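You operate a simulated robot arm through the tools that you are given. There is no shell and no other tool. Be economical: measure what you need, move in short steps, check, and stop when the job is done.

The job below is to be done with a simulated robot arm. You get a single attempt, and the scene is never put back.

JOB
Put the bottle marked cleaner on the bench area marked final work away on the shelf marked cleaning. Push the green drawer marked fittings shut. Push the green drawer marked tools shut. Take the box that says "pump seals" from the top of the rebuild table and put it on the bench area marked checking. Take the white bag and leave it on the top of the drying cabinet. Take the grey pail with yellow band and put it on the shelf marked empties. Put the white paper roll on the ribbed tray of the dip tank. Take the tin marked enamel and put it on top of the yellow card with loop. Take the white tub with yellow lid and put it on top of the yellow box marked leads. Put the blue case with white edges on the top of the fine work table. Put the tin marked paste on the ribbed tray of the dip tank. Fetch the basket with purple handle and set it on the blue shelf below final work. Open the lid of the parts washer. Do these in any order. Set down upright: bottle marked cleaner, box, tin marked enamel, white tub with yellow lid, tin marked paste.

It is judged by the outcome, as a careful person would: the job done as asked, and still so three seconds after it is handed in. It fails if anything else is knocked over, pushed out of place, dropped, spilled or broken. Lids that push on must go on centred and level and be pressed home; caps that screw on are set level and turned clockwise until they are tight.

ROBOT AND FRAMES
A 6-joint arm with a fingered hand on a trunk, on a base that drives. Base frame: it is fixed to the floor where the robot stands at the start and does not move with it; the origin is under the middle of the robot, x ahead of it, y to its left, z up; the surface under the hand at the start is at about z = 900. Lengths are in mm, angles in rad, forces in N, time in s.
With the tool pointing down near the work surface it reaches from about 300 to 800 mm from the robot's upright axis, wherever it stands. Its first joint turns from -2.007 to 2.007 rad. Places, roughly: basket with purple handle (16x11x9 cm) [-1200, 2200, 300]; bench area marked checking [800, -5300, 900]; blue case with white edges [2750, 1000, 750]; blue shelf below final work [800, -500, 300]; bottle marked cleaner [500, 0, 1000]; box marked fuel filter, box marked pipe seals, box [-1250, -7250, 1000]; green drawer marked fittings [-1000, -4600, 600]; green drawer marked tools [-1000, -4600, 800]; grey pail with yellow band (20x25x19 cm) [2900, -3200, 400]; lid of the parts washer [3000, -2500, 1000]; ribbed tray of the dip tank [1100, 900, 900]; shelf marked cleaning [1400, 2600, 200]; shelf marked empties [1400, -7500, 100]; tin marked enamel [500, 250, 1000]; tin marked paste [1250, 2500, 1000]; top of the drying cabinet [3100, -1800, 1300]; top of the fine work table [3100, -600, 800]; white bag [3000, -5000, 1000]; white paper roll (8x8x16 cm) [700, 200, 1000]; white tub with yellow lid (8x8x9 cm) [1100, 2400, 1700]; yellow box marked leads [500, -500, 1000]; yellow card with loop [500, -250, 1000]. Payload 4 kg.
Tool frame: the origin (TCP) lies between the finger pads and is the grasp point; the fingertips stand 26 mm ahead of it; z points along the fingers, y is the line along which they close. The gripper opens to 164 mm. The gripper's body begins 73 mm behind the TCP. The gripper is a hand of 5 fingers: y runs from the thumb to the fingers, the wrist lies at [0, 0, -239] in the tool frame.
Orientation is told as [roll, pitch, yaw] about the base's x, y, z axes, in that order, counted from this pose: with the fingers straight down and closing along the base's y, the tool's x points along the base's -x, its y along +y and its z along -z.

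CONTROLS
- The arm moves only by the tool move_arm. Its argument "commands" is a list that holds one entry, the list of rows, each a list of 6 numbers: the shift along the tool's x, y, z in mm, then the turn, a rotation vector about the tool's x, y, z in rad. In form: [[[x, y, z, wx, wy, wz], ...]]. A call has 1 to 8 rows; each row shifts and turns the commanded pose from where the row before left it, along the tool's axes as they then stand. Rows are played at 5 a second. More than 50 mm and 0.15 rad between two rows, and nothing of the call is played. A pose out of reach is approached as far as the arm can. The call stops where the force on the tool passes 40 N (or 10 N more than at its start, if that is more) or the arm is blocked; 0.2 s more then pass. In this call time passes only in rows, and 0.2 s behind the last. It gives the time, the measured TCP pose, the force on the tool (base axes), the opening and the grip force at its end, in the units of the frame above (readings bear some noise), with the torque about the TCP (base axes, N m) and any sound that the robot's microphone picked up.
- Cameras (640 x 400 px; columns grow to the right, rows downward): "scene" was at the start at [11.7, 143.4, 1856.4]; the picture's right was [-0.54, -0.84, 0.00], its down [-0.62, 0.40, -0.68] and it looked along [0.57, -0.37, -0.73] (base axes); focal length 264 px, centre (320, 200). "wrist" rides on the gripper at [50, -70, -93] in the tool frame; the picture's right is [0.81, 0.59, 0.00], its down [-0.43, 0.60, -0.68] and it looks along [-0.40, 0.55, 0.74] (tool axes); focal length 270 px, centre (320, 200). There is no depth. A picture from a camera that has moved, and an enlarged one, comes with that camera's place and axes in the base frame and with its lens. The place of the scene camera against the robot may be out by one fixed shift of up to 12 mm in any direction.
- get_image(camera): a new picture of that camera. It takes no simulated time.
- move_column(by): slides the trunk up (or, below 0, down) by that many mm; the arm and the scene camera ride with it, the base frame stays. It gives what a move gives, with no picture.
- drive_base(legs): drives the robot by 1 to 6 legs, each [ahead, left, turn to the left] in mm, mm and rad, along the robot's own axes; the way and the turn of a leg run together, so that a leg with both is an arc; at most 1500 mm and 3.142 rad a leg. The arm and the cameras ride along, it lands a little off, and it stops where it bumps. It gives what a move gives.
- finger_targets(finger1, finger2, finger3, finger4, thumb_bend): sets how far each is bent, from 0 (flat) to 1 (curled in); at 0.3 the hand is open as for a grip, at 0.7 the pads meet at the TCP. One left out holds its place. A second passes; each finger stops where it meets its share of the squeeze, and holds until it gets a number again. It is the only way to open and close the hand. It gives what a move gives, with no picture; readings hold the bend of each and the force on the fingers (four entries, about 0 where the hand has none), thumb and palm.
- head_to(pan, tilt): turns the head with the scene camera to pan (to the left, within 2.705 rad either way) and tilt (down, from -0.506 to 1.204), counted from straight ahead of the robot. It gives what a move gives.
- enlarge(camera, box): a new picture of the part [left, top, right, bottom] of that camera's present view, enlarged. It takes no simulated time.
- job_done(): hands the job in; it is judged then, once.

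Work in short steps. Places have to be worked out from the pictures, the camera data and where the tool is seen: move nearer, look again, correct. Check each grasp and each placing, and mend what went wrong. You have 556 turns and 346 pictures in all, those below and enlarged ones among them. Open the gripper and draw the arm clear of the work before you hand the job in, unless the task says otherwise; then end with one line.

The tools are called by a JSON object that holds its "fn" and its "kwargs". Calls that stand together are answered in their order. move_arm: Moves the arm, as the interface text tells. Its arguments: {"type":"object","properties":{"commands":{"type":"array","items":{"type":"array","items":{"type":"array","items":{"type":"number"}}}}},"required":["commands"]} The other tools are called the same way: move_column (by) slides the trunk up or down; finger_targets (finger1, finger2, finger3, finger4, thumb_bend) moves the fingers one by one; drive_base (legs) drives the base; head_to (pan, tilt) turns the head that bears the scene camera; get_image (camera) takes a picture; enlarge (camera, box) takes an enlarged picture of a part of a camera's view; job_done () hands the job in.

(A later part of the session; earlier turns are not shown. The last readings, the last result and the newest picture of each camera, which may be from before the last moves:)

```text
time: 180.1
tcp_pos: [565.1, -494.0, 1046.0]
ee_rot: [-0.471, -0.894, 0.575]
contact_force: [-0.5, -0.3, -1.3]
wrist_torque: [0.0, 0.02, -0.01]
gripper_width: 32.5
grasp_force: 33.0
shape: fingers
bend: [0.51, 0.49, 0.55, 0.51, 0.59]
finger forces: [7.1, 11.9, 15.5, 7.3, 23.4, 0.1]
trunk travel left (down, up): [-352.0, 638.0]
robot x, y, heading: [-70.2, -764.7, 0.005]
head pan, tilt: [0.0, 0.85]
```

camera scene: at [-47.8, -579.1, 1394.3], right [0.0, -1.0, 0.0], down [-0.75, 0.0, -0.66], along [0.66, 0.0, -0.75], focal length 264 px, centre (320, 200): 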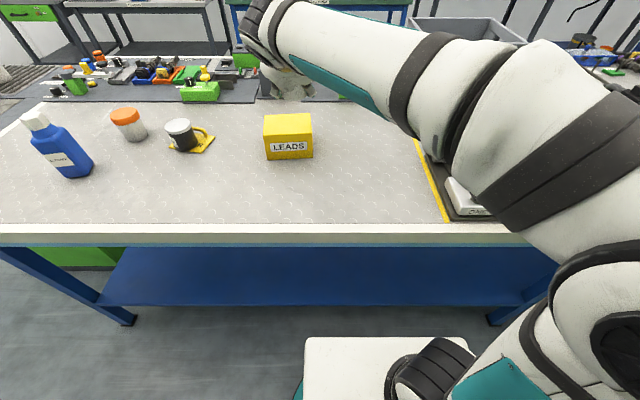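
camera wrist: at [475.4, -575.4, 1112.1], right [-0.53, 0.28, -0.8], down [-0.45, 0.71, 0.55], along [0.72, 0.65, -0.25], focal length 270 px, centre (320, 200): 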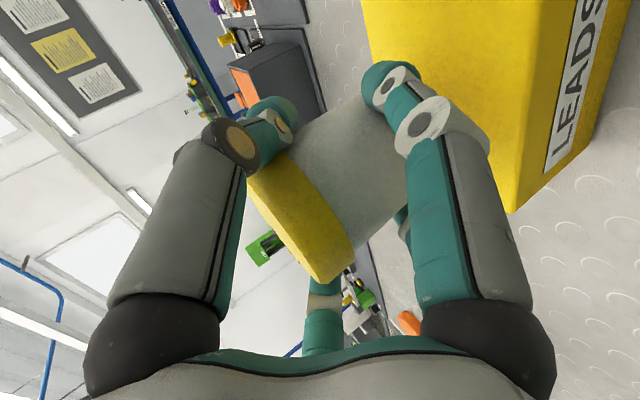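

Still free; continue.

{"fn": "move_arm", "kwargs": {"commands": [[[1.6, 0.6, 1.1, 0, 0, 0], [1.6, 0.6, 1.1, 0, 0, 0], [1.6, 0.6, 1.1, 0, 0, 0], [1.6, 0.6, 1.1, 0, 0, 0]]]}}

{"fn": "enlarge", "kwargs": {"camera": "scene", "box": [230, 30, 350, 170]}}

```text
time: 181.1
tcp_pos: [566.9, -494.2, 1041.2]
ee_rot: [-0.473, -0.899, 0.574]
contact_force: [-1.3, -5.2, 17.8]
wrist_torque: [0.23, 0.12, 0.06]
gripper_width: 31.8
grasp_force: 35.8
shape: fingers
bend: [0.51, 0.49, 0.55, 0.51, 0.59]
finger forces: [7.4, 12.9, 13.5, 9.8, 27.4, 0.1]
trunk travel left (down, up): [-352.0, 638.0]
robot x, y, heading: [-71.1, -767.8, 0.004]
head pan, tilt: [0.0, 0.85]
```

```text
2.86 times, centred on (290, 100) of scene
camera zoom: at [-49.2, -580.4, 1306.7], right [0.0, -1.0, 0.0], down [-0.75, 0.0, -0.66], along [0.66, 0.0, -0.75], focal length 756 px, centre (406, 486)
```

zoom: 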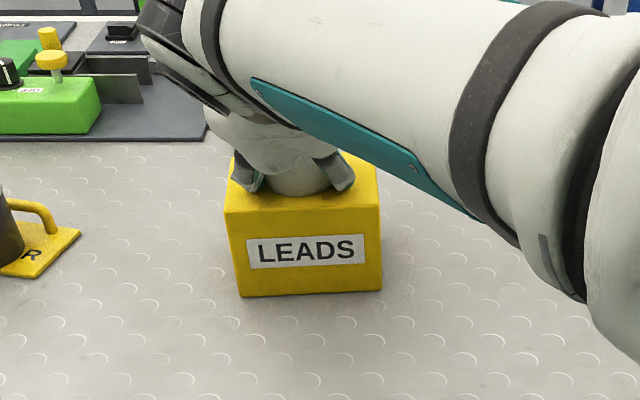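

In contact, and the tub base is inside the box top. I release gently.

{"fn": "finger_targets", "kwargs": {"finger1": 0.46, "finger2": 0.45, "finger3": 0.46, "finger4": 0.45, "thumb_bend": 0.48}}

{"fn": "get_image", "kwargs": {"camera": "wrist"}}

{"fn": "enlarge", "kwargs": {"camera": "scene", "box": [230, 30, 350, 170]}}

```text
time: 182.1
tcp_pos: [566.0, -491.7, 1038.8]
ee_rot: [-0.474, -0.898, 0.577]
contact_force: [-2.2, 4.8, 13.6]
wrist_torque: [0.35, 0.04, 0.08]
gripper_width: 41.5
grasp_force: 7.9
shape: fingers
bend: [0.49, 0.48, 0.46, 0.45, 0.48]
finger forces: [6.7, 9.6, 0.1, 0.1, 0.0, 0.0]
trunk travel left (down, up): [-352.0, 638.0]
robot x, y, heading: [-69.4, -765.3, 0.006]
head pan, tilt: [0.0, 0.85]
```

```text
263 pictures are left
camera wrist: at [474.7, -575.2, 1070.9], right [-0.53, 0.28, -0.8], down [-0.45, 0.71, 0.55], along [0.72, 0.65, -0.25], focal length 270 px, centre (320, 200)
```

wrist: 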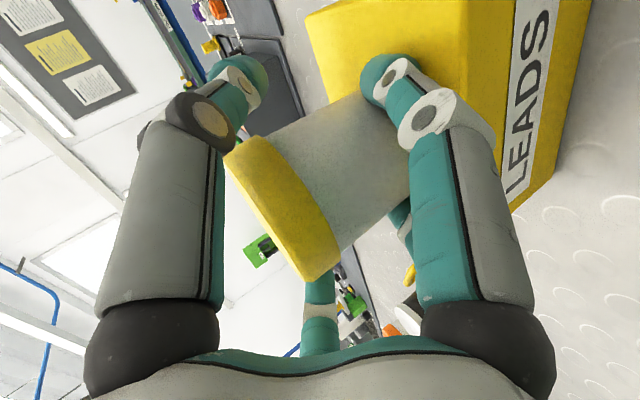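

```text
2.86 times, centred on (290, 100) of scene
camera zoom: at [-49.2, -579.1, 1306.3], right [0.0, -1.0, 0.0], down [-0.75, 0.0, -0.66], along [0.66, 0.0, -0.75], focal length 756 px, centre (406, 486)
```

zoom: 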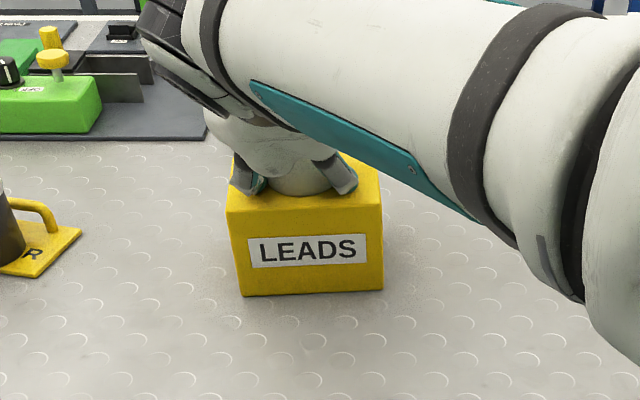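

The tub stands free except for the light front fingers. I open the upper fingers more, rise vertically, then back away.

{"fn": "finger_targets", "kwargs": {"finger3": 0.36, "finger4": 0.38, "thumb_bend": 0.4}}

{"fn": "move_arm", "kwargs": {"commands": [[[-6, -2.3, -4.5, 0, 0, 0], [-12, -4.3, -8.4, 0, 0, 0], [-16, -5.7, -11, 0, 0, 0], [-23, -8.5, -16.7, 0, 0, 0], [-23, -8.5, -16.7, 0, 0, 0]]]}}

{"fn": "enlarge", "kwargs": {"camera": "scene", "box": [230, 30, 350, 170]}}

{"fn": "get_image", "kwargs": {"camera": "wrist"}}

```text
time: 183.1
tcp_pos: [566.4, -492.9, 1039.1]
ee_rot: [-0.472, -0.897, 0.576]
contact_force: [-2.5, 4.5, 13.8]
wrist_torque: [0.33, 0.05, 0.11]
gripper_width: 52.9
grasp_force: 8.6
shape: fingers
bend: [0.49, 0.48, 0.36, 0.38, 0.4]
finger forces: [6.7, 9.8, 0.1, 0.0, 0.0, 0.0]
trunk travel left (down, up): [-352.0, 638.0]
robot x, y, heading: [-72.7, -767.1, 0.001]
head pan, tilt: [0.0, 0.85]
```

```text
time: 184.3
tcp_pos: [567.0, -491.0, 1142.4]
ee_rot: [-0.47, -0.895, 0.575]
contact_force: [-0.5, 0.2, -0.3]
wrist_torque: [0.02, 0.0, 0.0]
gripper_width: 60.2
grasp_force: 0.0
shape: fingers
bend: [0.46, 0.45, 0.36, 0.38, 0.4]
finger forces: [0.0, 0.1, 0.1, 0.1, 0.0, 0.0]
trunk travel left (down, up): [-352.0, 638.0]
robot x, y, heading: [-68.7, -769.7, -0.003]
head pan, tilt: [0.0, 0.85]
```

```text
2.86 times, centred on (290, 100) of scene
camera zoom: at [-47.8, -579.2, 1306.2], right [0.0, -1.0, 0.0], down [-0.75, 0.0, -0.66], along [0.66, 0.0, -0.75], focal length 756 px, centre (406, 486)
```

zoom: 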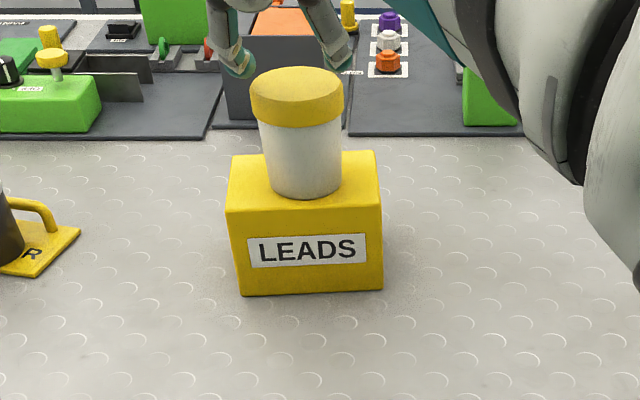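

```text
260 pictures are left
camera wrist: at [475.5, -574.9, 1173.6], right [-0.53, 0.28, -0.8], down [-0.45, 0.71, 0.55], along [0.72, 0.65, -0.26], focal length 270 px, centre (320, 200)
```

wrist: 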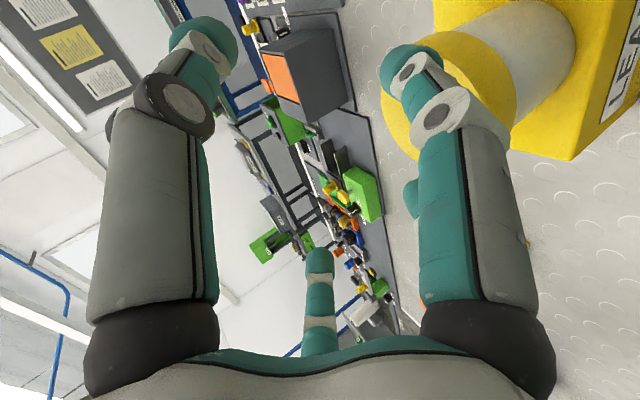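

The tub stands upright on the leads box. Next is the cleaner bottle: same tilted hand works, so I raise and drive left to it.

{"fn": "move_column", "kwargs": {"by": 150}}

{"fn": "drive_base", "kwargs": {"legs": [[-190, 0, 0], [0, 560, 0]]}}

{"fn": "head_to", "kwargs": {"pan": 0.2, "tilt": 0.85}}

{"fn": "get_image", "kwargs": {"camera": "wrist"}}

{"fn": "get_image", "kwargs": {"camera": "scene"}}

```text
time: 186.0
tcp_pos: [565.5, -492.2, 1290.2]
ee_rot: [-0.471, -0.895, 0.574]
contact_force: [0.3, -0.6, 0.4]
wrist_torque: [-0.01, 0.02, 0.01]
gripper_width: 60.2
grasp_force: 0.1
shape: fingers
bend: [0.46, 0.45, 0.36, 0.38, 0.4]
finger forces: [0.0, 0.1, 0.0, 0.1, 0.0, 0.0]
trunk travel left (down, up): [-502.0, 488.0]
robot x, y, heading: [-67.5, -767.9, -0.0]
head pan, tilt: [0.0, 0.85]
```

```text
time: 190.4
tcp_pos: [375.3, 70.2, 1290.6]
ee_rot: [-0.471, -0.897, 0.58]
contact_force: [-0.3, -0.1, 0.7]
wrist_torque: [0.0, -0.01, 0.02]
gripper_width: 60.1
grasp_force: 0.0
shape: fingers
bend: [0.46, 0.45, 0.36, 0.38, 0.4]
finger forces: [0.0, 0.0, 0.1, 0.1, 0.0, 0.1]
trunk travel left (down, up): [-502.0, 488.0]
robot x, y, heading: [-261.3, -206.4, 0.005]
head pan, tilt: [0.0, 0.85]
```

```text
time: 191.1
tcp_pos: [375.4, 69.5, 1291.3]
ee_rot: [-0.471, -0.895, 0.583]
contact_force: [0.5, 0.2, 0.4]
wrist_torque: [-0.01, -0.01, 0.01]
gripper_width: 60.1
grasp_force: 0.1
shape: fingers
bend: [0.46, 0.45, 0.36, 0.38, 0.4]
finger forces: [0.1, 0.0, 0.0, 0.0, 0.1, 0.0]
trunk travel left (down, up): [-502.0, 488.0]
robot x, y, heading: [-261.1, -206.2, 0.01]
head pan, tilt: [0.201, 0.85]
```

```text
259 pictures are left
camera wrist: at [284.8, -13.7, 1323.5], right [-0.54, 0.27, -0.8], down [-0.45, 0.71, 0.55], along [0.71, 0.65, -0.25], focal length 270 px, centre (320, 200)
```

wrist: 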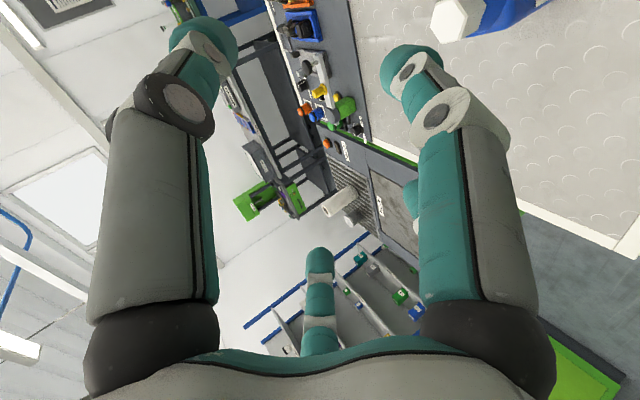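

```text
258 pictures are left
camera scene: at [-240.1, -5.9, 1456.2], right [0.21, -0.98, 0.0], down [-0.74, -0.15, -0.66], along [0.65, 0.14, -0.75], focal length 264 px, centre (320, 200)
```

scene: 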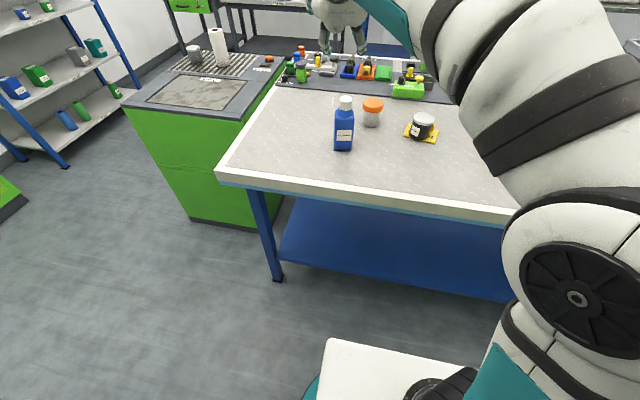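

I zoom on the bottle to measure it.

{"fn": "enlarge", "kwargs": {"camera": "scene", "box": [300, 80, 460, 170]}}

{"fn": "enlarge", "kwargs": {"camera": "wrist", "box": [400, 0, 560, 90]}}

```text
4.00 times, centred on (380, 125) of scene
camera zoom: at [-240.1, -5.9, 1456.2], right [0.21, -0.98, 0.0], down [-0.74, -0.15, -0.66], along [0.65, 0.14, -0.75], focal length 1058 px, centre (80, 500)
```

zoom: 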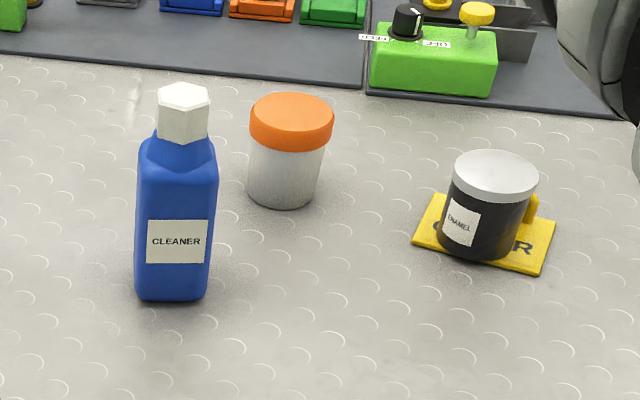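

```text
4.00 times, centred on (480, 45) of wrist
camera zoom: at [284.8, -13.7, 1323.5], right [-0.54, 0.27, -0.8], down [-0.45, 0.71, 0.55], along [0.71, 0.65, -0.25], focal length 1081 px, centre (-320, 820)
```

zoom: 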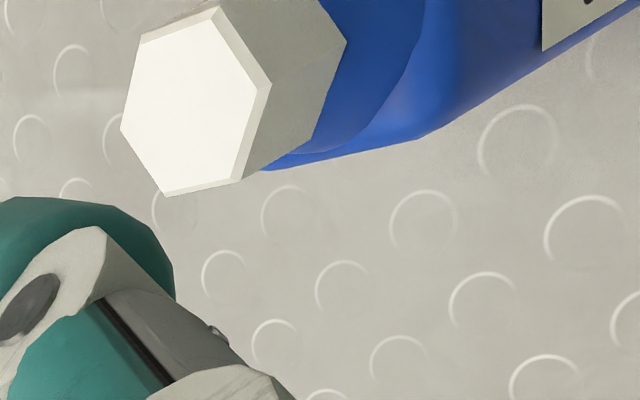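

The bottle centre is (480, 66), 166 tall. I rotate the claw 36° so a gap faces up for the cap, open a bit more, and lower.

{"fn": "move_arm", "kwargs": {"commands": [[[0, 0, 0, 0, 0, 0.1257], [0, 0, 0, 0, 0, 0.1257], [0, 0, 0, 0, 0, 0.1257], [0, 0, 0, 0, 0, 0.1257], [0, 0, 0, 0, 0, 0.1257]]]}}

{"fn": "finger_targets", "kwargs": {"finger1": 0.36, "finger2": 0.36, "finger3": 0.36, "finger4": 0.36, "thumb_bend": 0.36}}

{"fn": "move_column", "kwargs": {"by": -300}}

{"fn": "get_image", "kwargs": {"camera": "wrist"}}

{"fn": "get_image", "kwargs": {"camera": "scene"}}

```text
time: 192.3
tcp_pos: [375.6, 69.4, 1291.4]
ee_rot: [0.392, -0.925, -0.477]
contact_force: [-0.2, -0.2, 0.8]
wrist_torque: [0.0, -0.02, -0.02]
gripper_width: 60.0
grasp_force: 0.0
shape: fingers
bend: [0.46, 0.45, 0.36, 0.38, 0.4]
finger forces: [0.0, 0.0, 0.0, 0.0, 0.0, 0.0]
trunk travel left (down, up): [-502.0, 488.0]
robot x, y, heading: [-259.6, -205.8, 0.004]
head pan, tilt: [0.201, 0.85]
```

```text
time: 193.3
tcp_pos: [374.7, 69.1, 1290.6]
ee_rot: [0.391, -0.926, -0.472]
contact_force: [0.5, 0.1, -0.7]
wrist_torque: [0.02, 0.04, 0.0]
gripper_width: 76.1
grasp_force: 0.1
shape: fingers
bend: [0.36, 0.36, 0.36, 0.36, 0.36]
finger forces: [0.1, 0.0, 0.1, 0.1, 0.1, 0.0]
trunk travel left (down, up): [-502.0, 488.0]
robot x, y, heading: [-258.8, -211.6, 0.01]
head pan, tilt: [0.201, 0.85]
```

```text
time: 196.3
tcp_pos: [375.2, 69.5, 991.1]
ee_rot: [0.391, -0.926, -0.472]
contact_force: [0.3, -0.7, 0.2]
wrist_torque: [0.02, 0.0, 0.02]
gripper_width: 76.2
grasp_force: 0.0
shape: fingers
bend: [0.36, 0.36, 0.36, 0.36, 0.36]
finger forces: [0.0, 0.0, 0.0, 0.0, 0.0, 0.0]
trunk travel left (down, up): [-202.0, 788.0]
robot x, y, heading: [-255.3, -206.3, 0.012]
head pan, tilt: [0.201, 0.85]
```

```text
255 pictures are left
camera wrist: at [260.5, 15.7, 986.8], right [-0.35, 0.79, -0.51], down [-0.24, 0.45, 0.86], along [0.91, 0.42, 0.03], focal length 270 px, centre (320, 200)
```

wrist: 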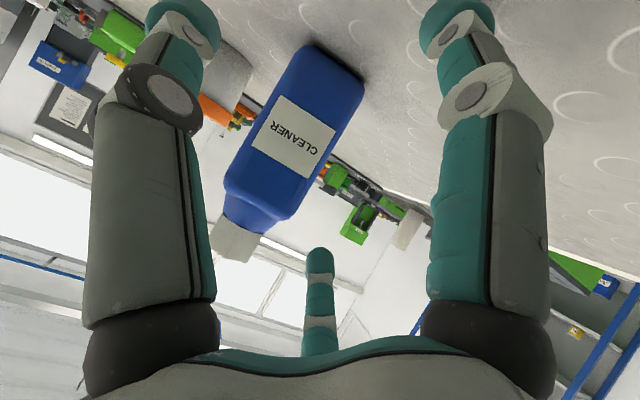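

```text
254 pictures are left
camera scene: at [-240.2, -5.9, 1156.3], right [0.21, -0.98, 0.0], down [-0.74, -0.16, -0.66], along [0.65, 0.14, -0.75], focal length 264 px, centre (320, 200)
```

scene: 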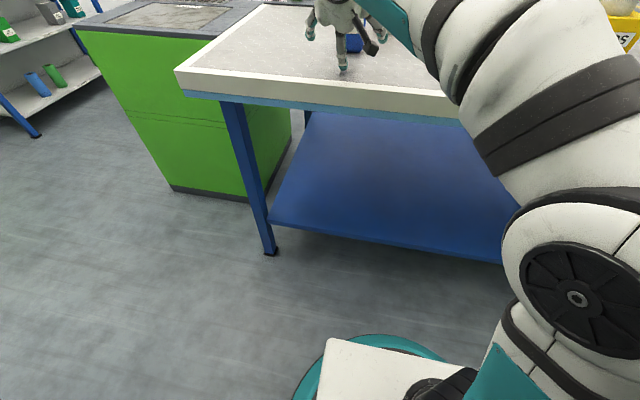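

The bottle is straight ahead, between the fingers. I move in about 60 mm, then check.

{"fn": "move_arm", "kwargs": {"commands": [[[-14.5, 3.6, 26, 0, 0, 0], [-14.5, 3.6, 26, 0, 0, 0]]]}}

{"fn": "get_image", "kwargs": {"camera": "wrist"}}

{"fn": "head_to", "kwargs": {"pan": 0.2, "tilt": 0.5}}

{"fn": "get_image", "kwargs": {"camera": "scene"}}

```text
time: 196.9
tcp_pos: [435.8, 70.1, 988.4]
ee_rot: [0.392, -0.925, -0.472]
contact_force: [-0.3, -0.1, 0.8]
wrist_torque: [0.0, 0.0, 0.0]
gripper_width: 76.5
grasp_force: 0.0
shape: fingers
bend: [0.36, 0.36, 0.36, 0.36, 0.36]
finger forces: [0.1, 0.0, 0.1, 0.0, 0.0, 0.0]
trunk travel left (down, up): [-202.0, 788.0]
robot x, y, heading: [-260.8, -210.3, 0.001]
head pan, tilt: [0.201, 0.85]
```

```text
253 pictures are left
camera wrist: at [320.9, 16.0, 983.6], right [-0.34, 0.79, -0.51], down [-0.24, 0.45, 0.86], along [0.91, 0.42, 0.03], focal length 270 px, centre (320, 200)
```

wrist: 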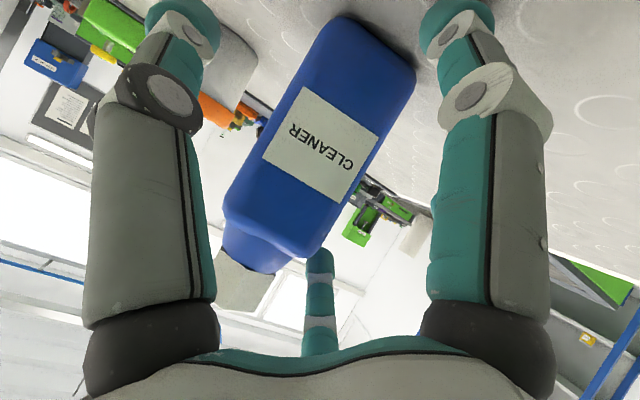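

```text
time: 197.7
tcp_pos: [436.4, 69.1, 988.0]
ee_rot: [0.389, -0.924, -0.473]
contact_force: [0.1, 0.0, -0.2]
wrist_torque: [0.0, 0.02, 0.01]
gripper_width: 76.3
grasp_force: 0.0
shape: fingers
bend: [0.36, 0.36, 0.36, 0.36, 0.36]
finger forces: [0.0, 0.0, 0.1, 0.0, 0.0, 0.1]
trunk travel left (down, up): [-202.0, 788.0]
robot x, y, heading: [-262.1, -207.4, 0.008]
head pan, tilt: [0.201, 0.499]
```

```text
252 pictures are left
camera scene: at [-227.6, -3.2, 1186.1], right [0.21, -0.98, 0.0], down [-0.47, -0.1, -0.88], along [0.86, 0.18, -0.48], focal length 264 px, centre (320, 200)
```

scene: 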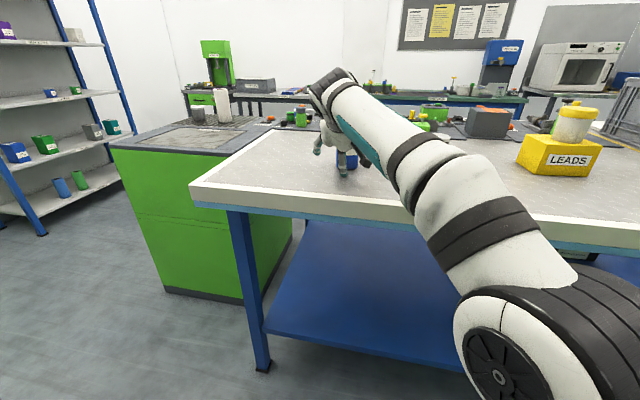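

Aligned. Move another ~24 mm forward watching for contact.

{"fn": "move_arm", "kwargs": {"commands": [[[-4, 1.2, 7, 0, 0, 0], [-4, 1.2, 7, 0, 0, 0], [-4, 1.2, 7, 0, 0, 0]]]}}

{"fn": "get_image", "kwargs": {"camera": "wrist"}}

```text
time: 198.5
tcp_pos: [459.4, 68.6, 985.2]
ee_rot: [0.39, -0.925, -0.474]
contact_force: [-0.1, -0.5, 1.1]
wrist_torque: [0.01, 0.07, 0.0]
gripper_width: 76.1
grasp_force: 0.9
shape: fingers
bend: [0.36, 0.36, 0.36, 0.36, 0.36]
finger forces: [1.3, 0.0, 0.0, 0.0, 0.1, 0.0]
trunk travel left (down, up): [-202.0, 788.0]
robot x, y, heading: [-263.0, -208.9, 0.008]
head pan, tilt: [0.201, 0.499]
```

```text
251 pictures are left
camera wrist: at [345.1, 15.3, 981.3], right [-0.34, 0.79, -0.51], down [-0.24, 0.45, 0.86], along [0.91, 0.42, 0.03], focal length 270 px, centre (320, 200)
```

wrist: 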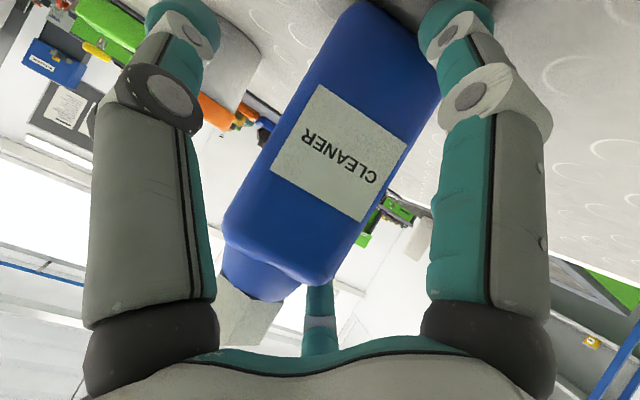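

Finger 1 just touches. Closing the hand in two stages.

{"fn": "finger_targets", "kwargs": {"finger1": 0.4, "finger2": 0.5, "finger3": 0.5, "finger4": 0.5, "thumb_bend": 0.5}}

{"fn": "get_image", "kwargs": {"camera": "wrist"}}

```text
time: 199.5
tcp_pos: [459.3, 70.1, 986.5]
ee_rot: [0.392, -0.925, -0.474]
contact_force: [4.1, 0.6, 8.3]
wrist_torque: [0.0, -0.17, 0.11]
gripper_width: 57.1
grasp_force: 6.1
shape: fingers
bend: [0.4, 0.5, 0.45, 0.46, 0.5]
finger forces: [0.1, 0.0, 5.5, 5.5, 0.1, 0.1]
trunk travel left (down, up): [-202.0, 788.0]
robot x, y, heading: [-259.2, -211.6, 0.009]
head pan, tilt: [0.201, 0.499]
```

```text
250 pictures are left
camera wrist: at [345.1, 15.3, 981.6], right [-0.34, 0.79, -0.51], down [-0.24, 0.45, 0.86], along [0.91, 0.42, 0.03], focal length 270 px, centre (320, 200)
```

wrist: 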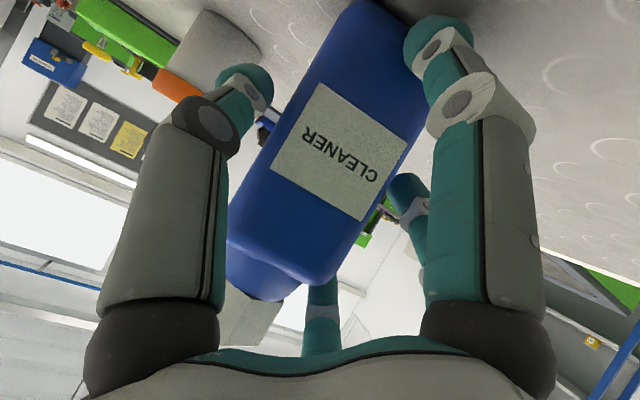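

Close fully.

{"fn": "finger_targets", "kwargs": {"finger1": 0.7, "finger2": 0.7, "finger3": 0.7, "finger4": 0.7, "thumb_bend": 0.7}}

{"fn": "get_image", "kwargs": {"camera": "wrist"}}

```text
time: 200.5
tcp_pos: [459.4, 68.7, 984.9]
ee_rot: [0.391, -0.924, -0.474]
contact_force: [-4.1, -4.6, 4.1]
wrist_torque: [-0.22, 0.5, 0.12]
gripper_width: 49.4
grasp_force: 30.8
shape: fingers
bend: [0.43, 0.56, 0.45, 0.51, 0.59]
finger forces: [6.8, 11.5, 12.6, 8.7, 21.2, 0.0]
trunk travel left (down, up): [-202.0, 788.0]
robot x, y, heading: [-258.7, -209.1, 0.005]
head pan, tilt: [0.201, 0.499]
```

```text
249 pictures are left
camera wrist: at [344.7, 14.8, 981.4], right [-0.34, 0.79, -0.51], down [-0.24, 0.45, 0.86], along [0.91, 0.42, 0.03], focal length 270 px, centre (320, 200)
```

wrist: 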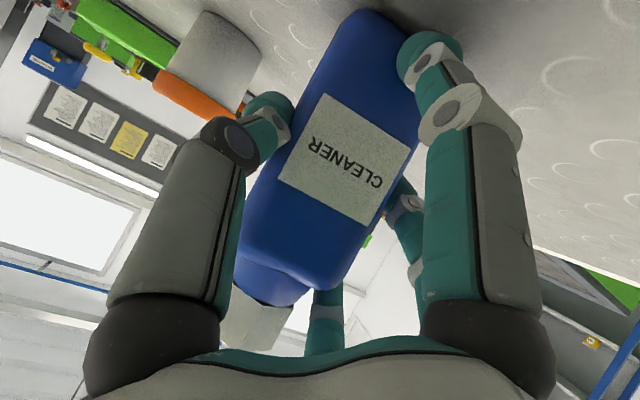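

Gripped with all fingers. Lift 60 by trunk and check that it hangs upright.

{"fn": "move_column", "kwargs": {"by": 60}}

{"fn": "get_image", "kwargs": {"camera": "wrist"}}

{"fn": "enlarge", "kwargs": {"camera": "scene", "box": [290, 60, 420, 200]}}

```text
time: 201.5
tcp_pos: [461.3, 69.3, 1044.1]
ee_rot: [0.389, -0.923, -0.47]
contact_force: [0.6, -0.1, -3.6]
wrist_torque: [-0.03, 0.1, 0.0]
gripper_width: 45.5
grasp_force: 25.6
shape: fingers
bend: [0.45, 0.56, 0.44, 0.53, 0.6]
finger forces: [5.4, 10.5, 12.0, 7.4, 16.1, 0.0]
trunk travel left (down, up): [-262.0, 728.0]
robot x, y, heading: [-259.2, -206.6, 0.005]
head pan, tilt: [0.201, 0.499]
```

```text
248 pictures are left
camera wrist: at [345.6, 15.6, 1040.5], right [-0.35, 0.79, -0.51], down [-0.24, 0.45, 0.86], along [0.91, 0.42, 0.03], focal length 270 px, centre (320, 200)
```

wrist: 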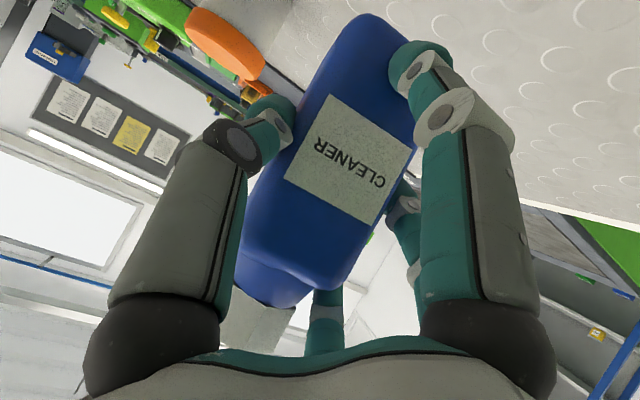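

```text
2.86 times, centred on (355, 130) of scene
camera zoom: at [-227.2, -3.0, 1246.2], right [0.21, -0.98, 0.0], down [-0.47, -0.1, -0.88], along [0.86, 0.18, -0.48], focal length 756 px, centre (220, 400)
```

zoom: 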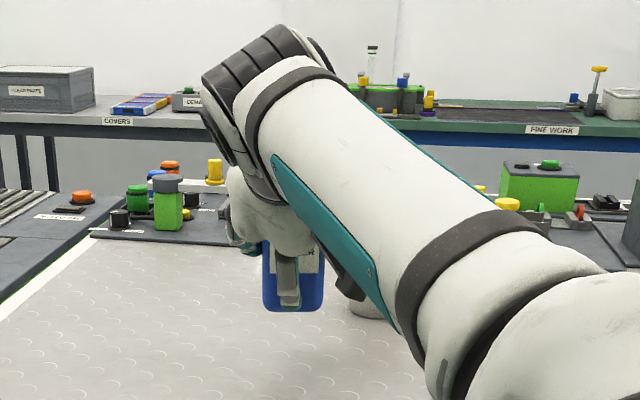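

Held upright. I raise a bit, back away from the bench and drive toward the shelf area.

{"fn": "move_column", "kwargs": {"by": 200}}

{"fn": "drive_base", "kwargs": {"legs": [[-60, 0, 0], [0, 1480, 0], [0, 250, 0]]}}

{"fn": "drive_base", "kwargs": {"legs": [[900, 0, 0]]}}

```text
time: 203.7
tcp_pos: [461.2, 68.7, 1245.1]
ee_rot: [0.391, -0.923, -0.473]
contact_force: [0.1, -0.8, -3.3]
wrist_torque: [0.01, 0.09, 0.0]
gripper_width: 45.3
grasp_force: 25.7
shape: fingers
bend: [0.45, 0.56, 0.44, 0.53, 0.6]
finger forces: [5.5, 10.5, 12.0, 7.3, 16.2, 0.0]
trunk travel left (down, up): [-462.0, 528.0]
robot x, y, heading: [-259.2, -207.3, 0.01]
head pan, tilt: [0.201, 0.499]
```

```text
time: 213.1
tcp_pos: [389.0, 1819.0, 1244.8]
ee_rot: [0.391, -0.926, -0.471]
contact_force: [0.4, 0.3, -4.1]
wrist_torque: [-0.03, 0.07, 0.0]
gripper_width: 45.3
grasp_force: 25.9
shape: fingers
bend: [0.45, 0.56, 0.44, 0.53, 0.6]
finger forces: [5.4, 10.4, 12.1, 7.3, 16.3, 0.0]
trunk travel left (down, up): [-462.0, 528.0]
robot x, y, heading: [-333.7, 1540.2, 0.013]
head pan, tilt: [0.201, 0.499]
```

```text
time: 217.8
tcp_pos: [1283.8, 1829.8, 1245.0]
ee_rot: [0.389, -0.923, -0.467]
contact_force: [0.0, -0.2, -2.5]
wrist_torque: [-0.01, 0.05, -0.03]
gripper_width: 45.7
grasp_force: 25.8
shape: fingers
bend: [0.45, 0.56, 0.44, 0.53, 0.6]
finger forces: [5.4, 10.6, 12.1, 7.3, 16.1, 0.0]
trunk travel left (down, up): [-462.0, 528.0]
robot x, y, heading: [566.1, 1548.9, 0.007]
head pan, tilt: [0.201, 0.499]
```

Continue forward, then raise the trunk and bring the arm lower and closer relative to the robot.

{"fn": "drive_base", "kwargs": {"legs": [[900, 0, 0]]}}

{"fn": "move_column", "kwargs": {"by": 300}}

{"fn": "move_arm", "kwargs": {"commands": [[[35, -21.2, 8.3, 0, 0, 0], [35, -21.2, 8.3, 0, 0, 0], [35, -21.2, 8.3, 0, 0, 0], [35, -21.2, 8.3, 0, 0, 0], [35, -21.2, 8.3, 0, 0, 0], [35, -21.2, 8.3, 0, 0, 0]]]}}

{"fn": "move_arm", "kwargs": {"commands": [[[35, -21.2, 8.3, 0, 0, 0], [35, -21.2, 8.3, 0, 0, 0], [35, -21.2, 8.3, 0, 0, 0], [35, -21.2, 8.3, 0, 0, 0], [35, -21.2, 8.3, 0, 0, 0], [35, -21.2, 8.3, 0, 0, 0]]]}}

```text
time: 222.6
tcp_pos: [2204.8, 1825.1, 1243.9]
ee_rot: [0.39, -0.924, -0.478]
contact_force: [-0.2, -0.2, -3.6]
wrist_torque: [-0.02, 0.04, 0.03]
gripper_width: 45.4
grasp_force: 26.1
shape: fingers
bend: [0.45, 0.56, 0.44, 0.53, 0.6]
finger forces: [5.4, 10.5, 11.8, 7.3, 16.3, 0.0]
trunk travel left (down, up): [-462.0, 528.0]
robot x, y, heading: [1480.9, 1552.0, 0.002]
head pan, tilt: [0.201, 0.499]
```

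```text
time: 225.6
tcp_pos: [2205.8, 1826.7, 1544.1]
ee_rot: [0.389, -0.923, -0.479]
contact_force: [0.4, -0.8, -3.9]
wrist_torque: [-0.06, 0.07, 0.02]
gripper_width: 45.4
grasp_force: 25.5
shape: fingers
bend: [0.45, 0.56, 0.44, 0.53, 0.6]
finger forces: [5.3, 10.5, 12.0, 7.3, 16.2, 0.0]
trunk travel left (down, up): [-762.0, 228.0]
robot x, y, heading: [1479.8, 1556.5, -0.006]
head pan, tilt: [0.201, 0.499]
```

```text
time: 227.0
tcp_pos: [2115.2, 1759.2, 1320.8]
ee_rot: [0.39, -0.926, -0.482]
contact_force: [0.9, 0.8, -2.9]
wrist_torque: [-0.01, 0.05, 0.02]
gripper_width: 45.1
grasp_force: 24.9
shape: fingers
bend: [0.45, 0.56, 0.44, 0.53, 0.6]
finger forces: [5.2, 10.5, 11.6, 7.3, 16.0, 0.1]
trunk travel left (down, up): [-762.0, 228.0]
robot x, y, heading: [1480.8, 1550.8, -0.002]
head pan, tilt: [0.201, 0.499]
```

```text
time: 228.4
tcp_pos: [2023.2, 1696.9, 1093.1]
ee_rot: [0.389, -0.923, -0.482]
contact_force: [0.0, -0.2, -3.0]
wrist_torque: [0.01, 0.06, -0.02]
gripper_width: 44.5
grasp_force: 24.8
shape: fingers
bend: [0.45, 0.56, 0.44, 0.53, 0.6]
finger forces: [5.1, 10.4, 11.2, 7.1, 15.8, 0.1]
trunk travel left (down, up): [-762.0, 228.0]
robot x, y, heading: [1482.7, 1551.0, 0.002]
head pan, tilt: [0.201, 0.499]
```

Good. Lower the arm another 150, then turn to the shelf.

{"fn": "move_arm", "kwargs": {"commands": [[[30, -8.6, 20.8, 0, 0, 0], [30, -8.6, 20.8, 0, 0, 0], [30, -8.6, 20.8, 0, 0, 0], [30, -8.6, 20.8, 0, 0, 0]]]}}

{"fn": "drive_base", "kwargs": {"legs": [[0, 0, 1.571]]}}

{"fn": "move_column", "kwargs": {"by": -400}}

{"fn": "head_to", "kwargs": {"pan": 0.0, "tilt": 0.75}}

{"fn": "get_image", "kwargs": {"camera": "scene"}}

{"fn": "get_image", "kwargs": {"camera": "wrist"}}

```text
time: 229.4
tcp_pos: [2023.3, 1697.4, 944.1]
ee_rot: [0.392, -0.924, -0.483]
contact_force: [0.1, 0.2, -4.0]
wrist_torque: [-0.03, 0.09, 0.0]
gripper_width: 44.7
grasp_force: 24.5
shape: fingers
bend: [0.46, 0.56, 0.44, 0.53, 0.6]
finger forces: [5.1, 10.5, 11.2, 7.1, 15.8, 0.0]
trunk travel left (down, up): [-762.0, 228.0]
robot x, y, heading: [1481.3, 1553.6, -0.002]
head pan, tilt: [0.201, 0.499]
```

```text
time: 233.6
tcp_pos: [1364.6, 2100.9, 944.3]
ee_rot: [0.388, -0.921, 1.043]
contact_force: [0.1, -0.4, -3.3]
wrist_torque: [-0.1, -0.01, 0.0]
gripper_width: 43.9
grasp_force: 24.2
shape: fingers
bend: [0.46, 0.56, 0.44, 0.53, 0.6]
finger forces: [4.7, 10.9, 10.7, 7.1, 15.6, 0.0]
trunk travel left (down, up): [-762.0, 228.0]
robot x, y, heading: [1484.4, 1553.9, 1.521]
head pan, tilt: [0.201, 0.499]
```

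```text
time: 237.4
tcp_pos: [1363.8, 2101.9, 544.1]
ee_rot: [0.388, -0.924, 1.042]
contact_force: [-0.1, 0.2, -3.4]
wrist_torque: [-0.08, -0.05, -0.02]
gripper_width: 43.6
grasp_force: 24.4
shape: fingers
bend: [0.46, 0.56, 0.44, 0.53, 0.6]
finger forces: [4.6, 10.8, 10.6, 7.1, 15.6, 0.0]
trunk travel left (down, up): [-362.0, 628.0]
robot x, y, heading: [1482.4, 1553.2, 1.52]
head pan, tilt: [0.201, 0.499]
```

```text
time: 238.2
tcp_pos: [1364.9, 2101.5, 544.4]
ee_rot: [0.39, -0.923, 1.042]
contact_force: [0.1, 0.1, -3.7]
wrist_torque: [-0.09, -0.04, 0.02]
gripper_width: 43.8
grasp_force: 24.6
shape: fingers
bend: [0.46, 0.56, 0.44, 0.53, 0.6]
finger forces: [4.7, 10.9, 10.6, 7.1, 15.6, 0.0]
trunk travel left (down, up): [-362.0, 628.0]
robot x, y, heading: [1477.9, 1553.5, 1.52]
head pan, tilt: [0.0, 0.75]
```

```text
246 pictures are left
camera scene: at [1301.9, 1587.5, 1324.3], right [1.0, -0.05, 0.0], down [-0.03, -0.68, -0.73], along [0.04, 0.73, -0.68], focal length 264 px, centre (320, 200)
```

scene: 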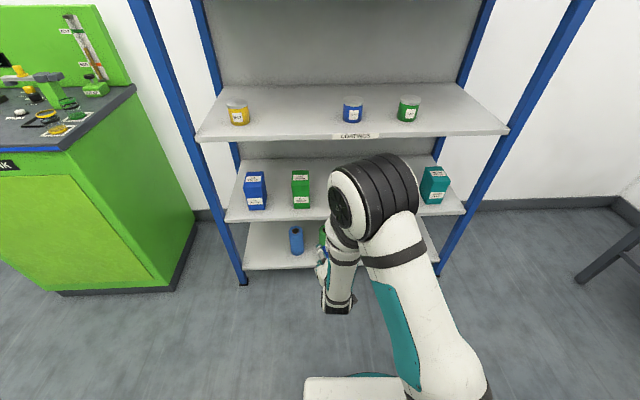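

```text
245 pictures are left
camera wrist: at [1411.9, 1982.6, 539.5], right [-0.81, -0.3, -0.51], down [-0.47, -0.21, 0.86], along [-0.37, 0.93, 0.03], focal length 270 px, centre (320, 200)
```

wrist: 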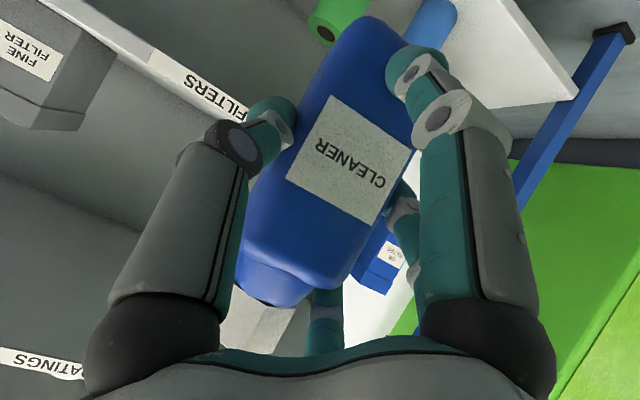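

The elbow sits above the hand, so I must reach in from farther back with the arm stretched. First lower to shelf height in free space and shift the bottle to x≈1560.

{"fn": "move_column", "kwargs": {"by": -250}}

{"fn": "move_arm", "kwargs": {"commands": [[[-14.9, -46.4, 2.1, 0, 0, 0], [-14.9, -46.4, 2.1, 0, 0, 0], [-14.9, -46.4, 2.1, 0, 0, 0], [-14.9, -46.4, 2.1, 0, 0, 0]]]}}

{"fn": "head_to", "kwargs": {"pan": -0.1, "tilt": 0.6}}

{"fn": "get_image", "kwargs": {"camera": "scene"}}

{"fn": "get_image", "kwargs": {"camera": "wrist"}}

```text
time: 240.7
tcp_pos: [1366.1, 2101.2, 293.2]
ee_rot: [0.389, -0.924, 1.042]
contact_force: [0.6, 1.5, -2.8]
wrist_torque: [-0.04, 0.01, 0.03]
gripper_width: 43.6
grasp_force: 24.8
shape: fingers
bend: [0.46, 0.56, 0.44, 0.53, 0.6]
finger forces: [4.5, 10.9, 10.7, 7.1, 15.6, 0.0]
trunk travel left (down, up): [-112.0, 878.0]
robot x, y, heading: [1480.0, 1554.9, 1.52]
head pan, tilt: [0.0, 0.75]
```

```text
time: 241.7
tcp_pos: [1451.3, 2099.4, 308.3]
ee_rot: [0.357, -0.932, 1.038]
contact_force: [-0.6, 0.3, -4.6]
wrist_torque: [-0.08, 0.0, 0.0]
gripper_width: 43.8
grasp_force: 24.0
shape: fingers
bend: [0.46, 0.56, 0.44, 0.53, 0.6]
finger forces: [4.6, 10.8, 10.7, 7.0, 15.6, 0.1]
out of reach, approached as far as the arm can: row 2, 3, 4
trunk travel left (down, up): [-112.0, 878.0]
robot x, y, heading: [1481.4, 1553.4, 1.521]
head pan, tilt: [0.0, 0.75]
```

```text
time: 242.4
tcp_pos: [1451.1, 2099.8, 307.6]
ee_rot: [0.358, -0.934, 1.038]
contact_force: [-0.2, -1.0, -2.4]
wrist_torque: [-0.09, -0.01, 0.0]
gripper_width: 43.4
grasp_force: 24.5
shape: fingers
bend: [0.46, 0.56, 0.44, 0.53, 0.6]
finger forces: [4.7, 10.7, 10.7, 7.1, 15.6, 0.0]
trunk travel left (down, up): [-112.0, 878.0]
robot x, y, heading: [1479.4, 1554.5, 1.52]
head pan, tilt: [-0.099, 0.6]
```

```text
244 pictures are left
camera scene: at [1311.1, 1592.0, 1087.1], right [0.99, -0.15, 0.0], down [-0.08, -0.56, -0.82], along [0.12, 0.82, -0.57], focal length 264 px, centre (320, 200)
```

scene: 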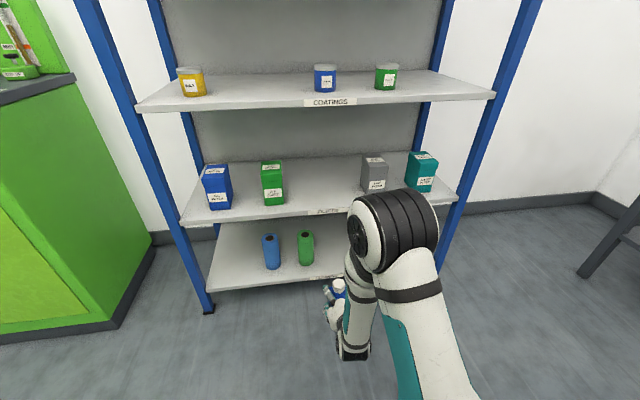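

```text
243 pictures are left
camera wrist: at [1495.2, 1979.1, 305.6], right [-0.8, -0.28, -0.53], down [-0.49, -0.2, 0.85], along [-0.34, 0.94, 0.02], focal length 270 px, centre (320, 200)
```

wrist: 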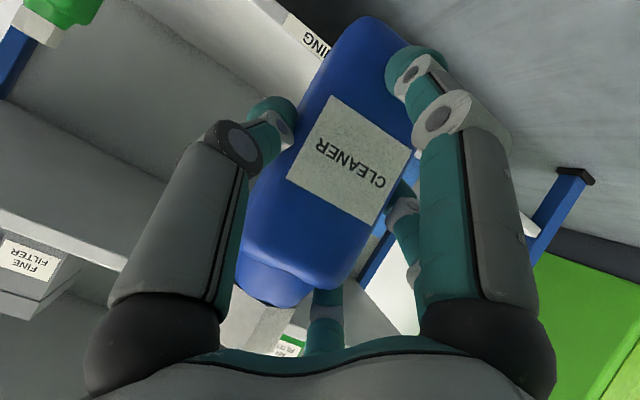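

The arm is cramped. I drive right and back, then stretch the arm forward.

{"fn": "drive_base", "kwargs": {"legs": [[0, -160, 0.04], [-230, 0, 0]]}}

{"fn": "move_arm", "kwargs": {"commands": [[[-20, 9, 33, 0, 0, 0], [-20, 9, 33, 0, 0, 0], [-20, 9, 33, 0, 0, 0], [-20, 9, 33, 0, 0, 0]]]}}

```text
time: 245.2
tcp_pos: [1591.1, 1863.0, 309.1]
ee_rot: [0.358, -0.931, 1.074]
contact_force: [-0.7, -0.5, -3.8]
wrist_torque: [-0.09, 0.0, 0.04]
gripper_width: 43.3
grasp_force: 23.9
shape: fingers
bend: [0.46, 0.56, 0.44, 0.53, 0.6]
finger forces: [4.4, 10.8, 10.7, 7.1, 15.4, 0.0]
trunk travel left (down, up): [-112.0, 878.0]
robot x, y, heading: [1644.5, 1320.8, 1.554]
head pan, tilt: [-0.099, 0.6]
```

```text
time: 246.2
tcp_pos: [1583.3, 2024.4, 306.3]
ee_rot: [0.357, -0.93, 1.077]
contact_force: [-0.3, 0.2, -3.1]
wrist_torque: [-0.08, -0.01, 0.01]
gripper_width: 43.2
grasp_force: 24.6
shape: fingers
bend: [0.46, 0.56, 0.44, 0.53, 0.61]
finger forces: [4.6, 10.8, 10.6, 7.0, 15.4, 0.0]
trunk travel left (down, up): [-112.0, 878.0]
robot x, y, heading: [1642.9, 1322.5, 1.562]
head pan, tilt: [-0.099, 0.6]
```

Stretching further.

{"fn": "move_arm", "kwargs": {"commands": [[[-20, 9, 33, 0, 0, 0], [-20, 9, 33, 0, 0, 0], [-20, 9, 33, 0, 0, 0], [-20, 9, 33, 0, 0, 0], [-20, 9, 33, 0, 0, 0]]]}}

{"fn": "get_image", "kwargs": {"camera": "scene"}}

{"fn": "get_image", "kwargs": {"camera": "wrist"}}

```text
time: 247.4
tcp_pos: [1577.8, 2222.8, 302.7]
ee_rot: [0.355, -0.934, 1.079]
contact_force: [-0.4, 0.3, -2.1]
wrist_torque: [-0.1, -0.03, -0.05]
gripper_width: 42.9
grasp_force: 24.2
shape: fingers
bend: [0.46, 0.56, 0.44, 0.53, 0.61]
finger forces: [4.6, 10.8, 10.7, 6.9, 15.4, 0.0]
trunk travel left (down, up): [-112.0, 878.0]
robot x, y, heading: [1642.8, 1315.8, 1.563]
head pan, tilt: [-0.099, 0.6]
```

```text
242 pictures are left
camera scene: at [1469.5, 1351.3, 1087.1], right [0.99, -0.11, 0.0], down [-0.06, -0.56, -0.82], along [0.09, 0.82, -0.57], focal length 264 px, centre (320, 200)
```

scene: 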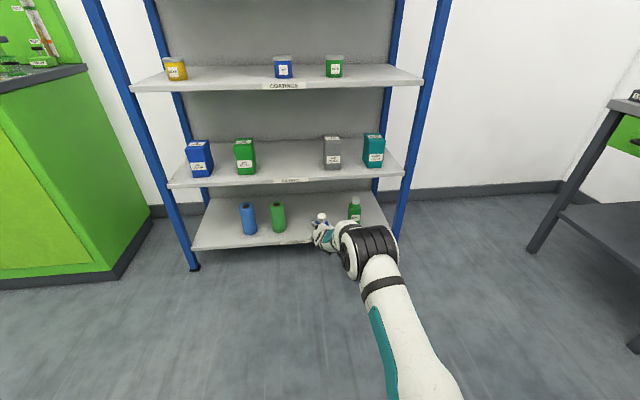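

```text
241 pictures are left
camera wrist: at [1625.7, 2104.2, 299.3], right [-0.79, -0.31, -0.53], down [-0.48, -0.22, 0.85], along [-0.38, 0.93, 0.02], focal length 270 px, centre (320, 200)
```

wrist: 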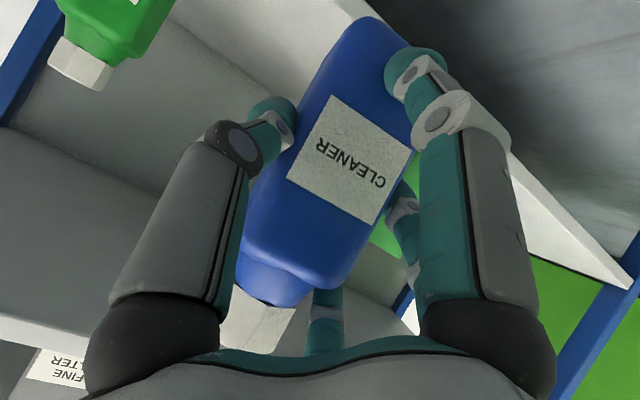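

The bottle is lined up with the free gap at x≈1578. I drive forward ~175 so it goes over the shelf.

{"fn": "drive_base", "kwargs": {"legs": [[175, 0, 0]]}}

{"fn": "get_image", "kwargs": {"camera": "scene"}}

{"fn": "get_image", "kwargs": {"camera": "wrist"}}

```text
time: 248.9
tcp_pos: [1576.9, 2399.2, 302.1]
ee_rot: [0.359, -0.932, 1.077]
contact_force: [0.5, -0.1, -3.1]
wrist_torque: [-0.1, -0.01, 0.06]
gripper_width: 43.1
grasp_force: 23.4
shape: fingers
bend: [0.46, 0.56, 0.44, 0.53, 0.61]
finger forces: [4.6, 10.8, 10.7, 7.1, 15.3, 0.1]
trunk travel left (down, up): [-112.0, 878.0]
robot x, y, heading: [1641.0, 1496.6, 1.564]
head pan, tilt: [-0.099, 0.6]
```

```text
240 pictures are left
camera scene: at [1471.0, 1528.0, 1087.1], right [0.99, -0.11, 0.0], down [-0.06, -0.56, -0.82], along [0.09, 0.82, -0.57], focal length 264 px, centre (320, 200)
```

scene: 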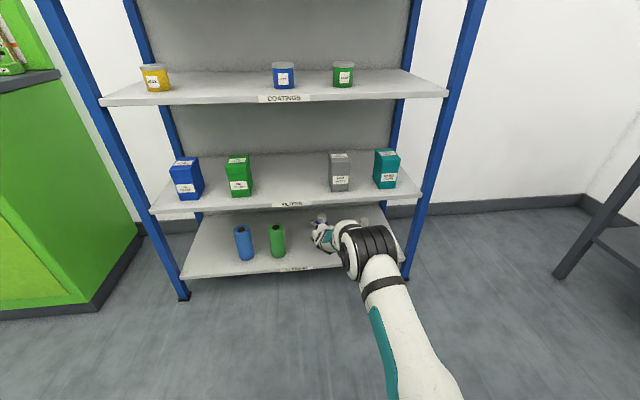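

```text
239 pictures are left
camera wrist: at [1625.2, 2280.9, 299.5], right [-0.79, -0.31, -0.53], down [-0.48, -0.22, 0.85], along [-0.38, 0.93, 0.02], focal length 270 px, centre (320, 200)
```

wrist: 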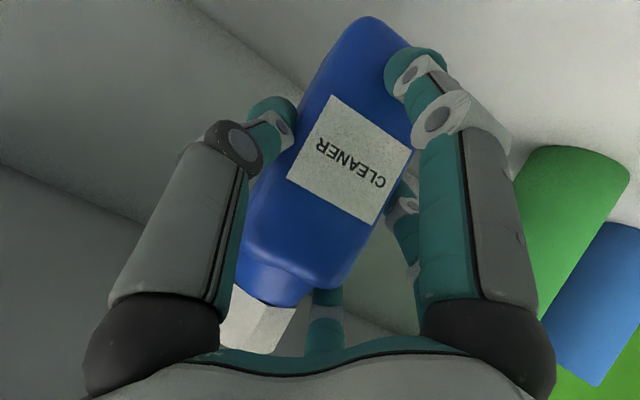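

Zooming to see clearance and bottle position.

{"fn": "enlarge", "kwargs": {"camera": "scene", "box": [220, 180, 440, 300]}}

```text
2.91 times, centred on (330, 240) of scene
camera zoom: at [1471.0, 1528.0, 1087.1], right [0.99, -0.11, 0.0], down [-0.06, -0.56, -0.82], along [0.09, 0.82, -0.57], focal length 769 px, centre (291, 84)
```

zoom: 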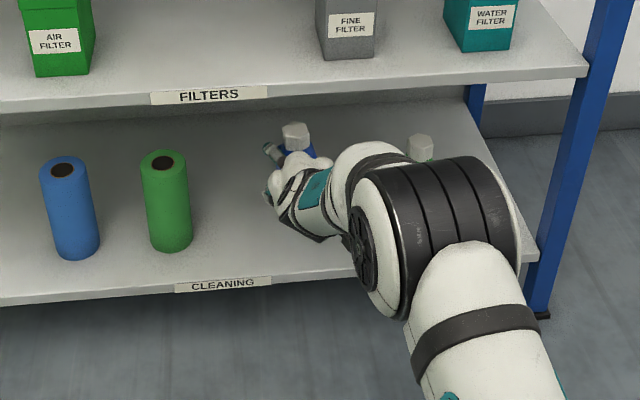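

Clear on all sides. Lower with the trunk, then feel for the shelf.

{"fn": "move_column", "kwargs": {"by": -45}}

{"fn": "move_arm", "kwargs": {"commands": [[[2.4, -0.6, 1.7, 0, 0, 0], [2.4, -0.6, 1.7, 0, 0, 0], [2.4, -0.6, 1.7, 0, 0, 0]]]}}

```text
time: 249.8
tcp_pos: [1576.5, 2398.7, 257.4]
ee_rot: [0.357, -0.931, 1.078]
contact_force: [-0.7, 0.9, -3.5]
wrist_torque: [-0.09, -0.01, -0.04]
gripper_width: 42.9
grasp_force: 23.9
shape: fingers
bend: [0.46, 0.56, 0.44, 0.53, 0.61]
finger forces: [4.6, 10.8, 10.6, 7.0, 15.4, 0.0]
trunk travel left (down, up): [-67.0, 923.0]
robot x, y, heading: [1639.5, 1495.0, 1.564]
head pan, tilt: [-0.099, 0.6]
```

```text
time: 250.6
tcp_pos: [1577.7, 2397.6, 248.5]
ee_rot: [0.358, -0.93, 1.076]
contact_force: [0.5, -0.9, -3.0]
wrist_torque: [-0.04, -0.02, 0.04]
gripper_width: 42.9
grasp_force: 24.1
shape: fingers
bend: [0.46, 0.56, 0.44, 0.53, 0.61]
finger forces: [4.6, 10.8, 10.6, 6.9, 15.3, 0.0]
trunk travel left (down, up): [-67.0, 923.0]
robot x, y, heading: [1644.3, 1496.6, 1.562]
head pan, tilt: [-0.099, 0.6]
```

Continue lowering in 3 mm steps.

{"fn": "move_arm", "kwargs": {"commands": [[[2.4, -0.6, 1.7, 0, 0, 0], [2.4, -0.6, 1.7, 0, 0, 0], [2.4, -0.6, 1.7, 0, 0, 0], [2.4, -0.6, 1.7, 0, 0, 0]]]}}

{"fn": "enlarge", "kwargs": {"camera": "scene", "box": [260, 190, 400, 290]}}

```text
time: 251.6
tcp_pos: [1577.9, 2401.5, 243.0]
ee_rot: [0.364, -0.939, 1.071]
contact_force: [4.9, -4.8, 23.9]
wrist_torque: [-0.66, 0.12, 0.22]
gripper_width: 42.4
grasp_force: 32.5
shape: fingers
bend: [0.46, 0.56, 0.44, 0.52, 0.61]
finger forces: [14.5, 11.3, 10.2, 10.5, 19.2, 0.1]
trunk travel left (down, up): [-67.0, 923.0]
robot x, y, heading: [1642.6, 1495.4, 1.56]
head pan, tilt: [-0.099, 0.6]
```

```text
4.00 times, centred on (330, 240) of scene
camera zoom: at [1471.4, 1525.6, 1042.6], right [0.99, -0.11, 0.0], down [-0.06, -0.56, -0.83], along [0.09, 0.82, -0.56], focal length 1058 px, centre (280, 40)
```

zoom: 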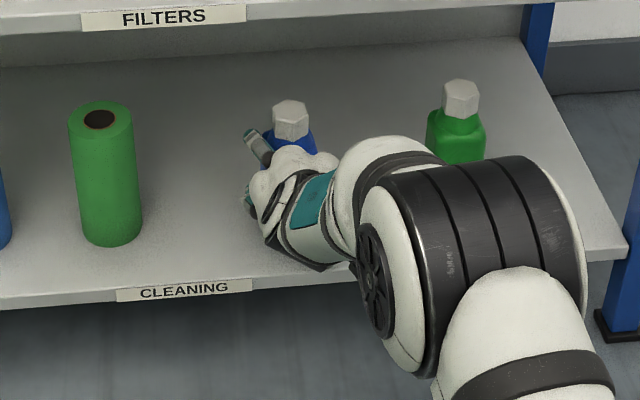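

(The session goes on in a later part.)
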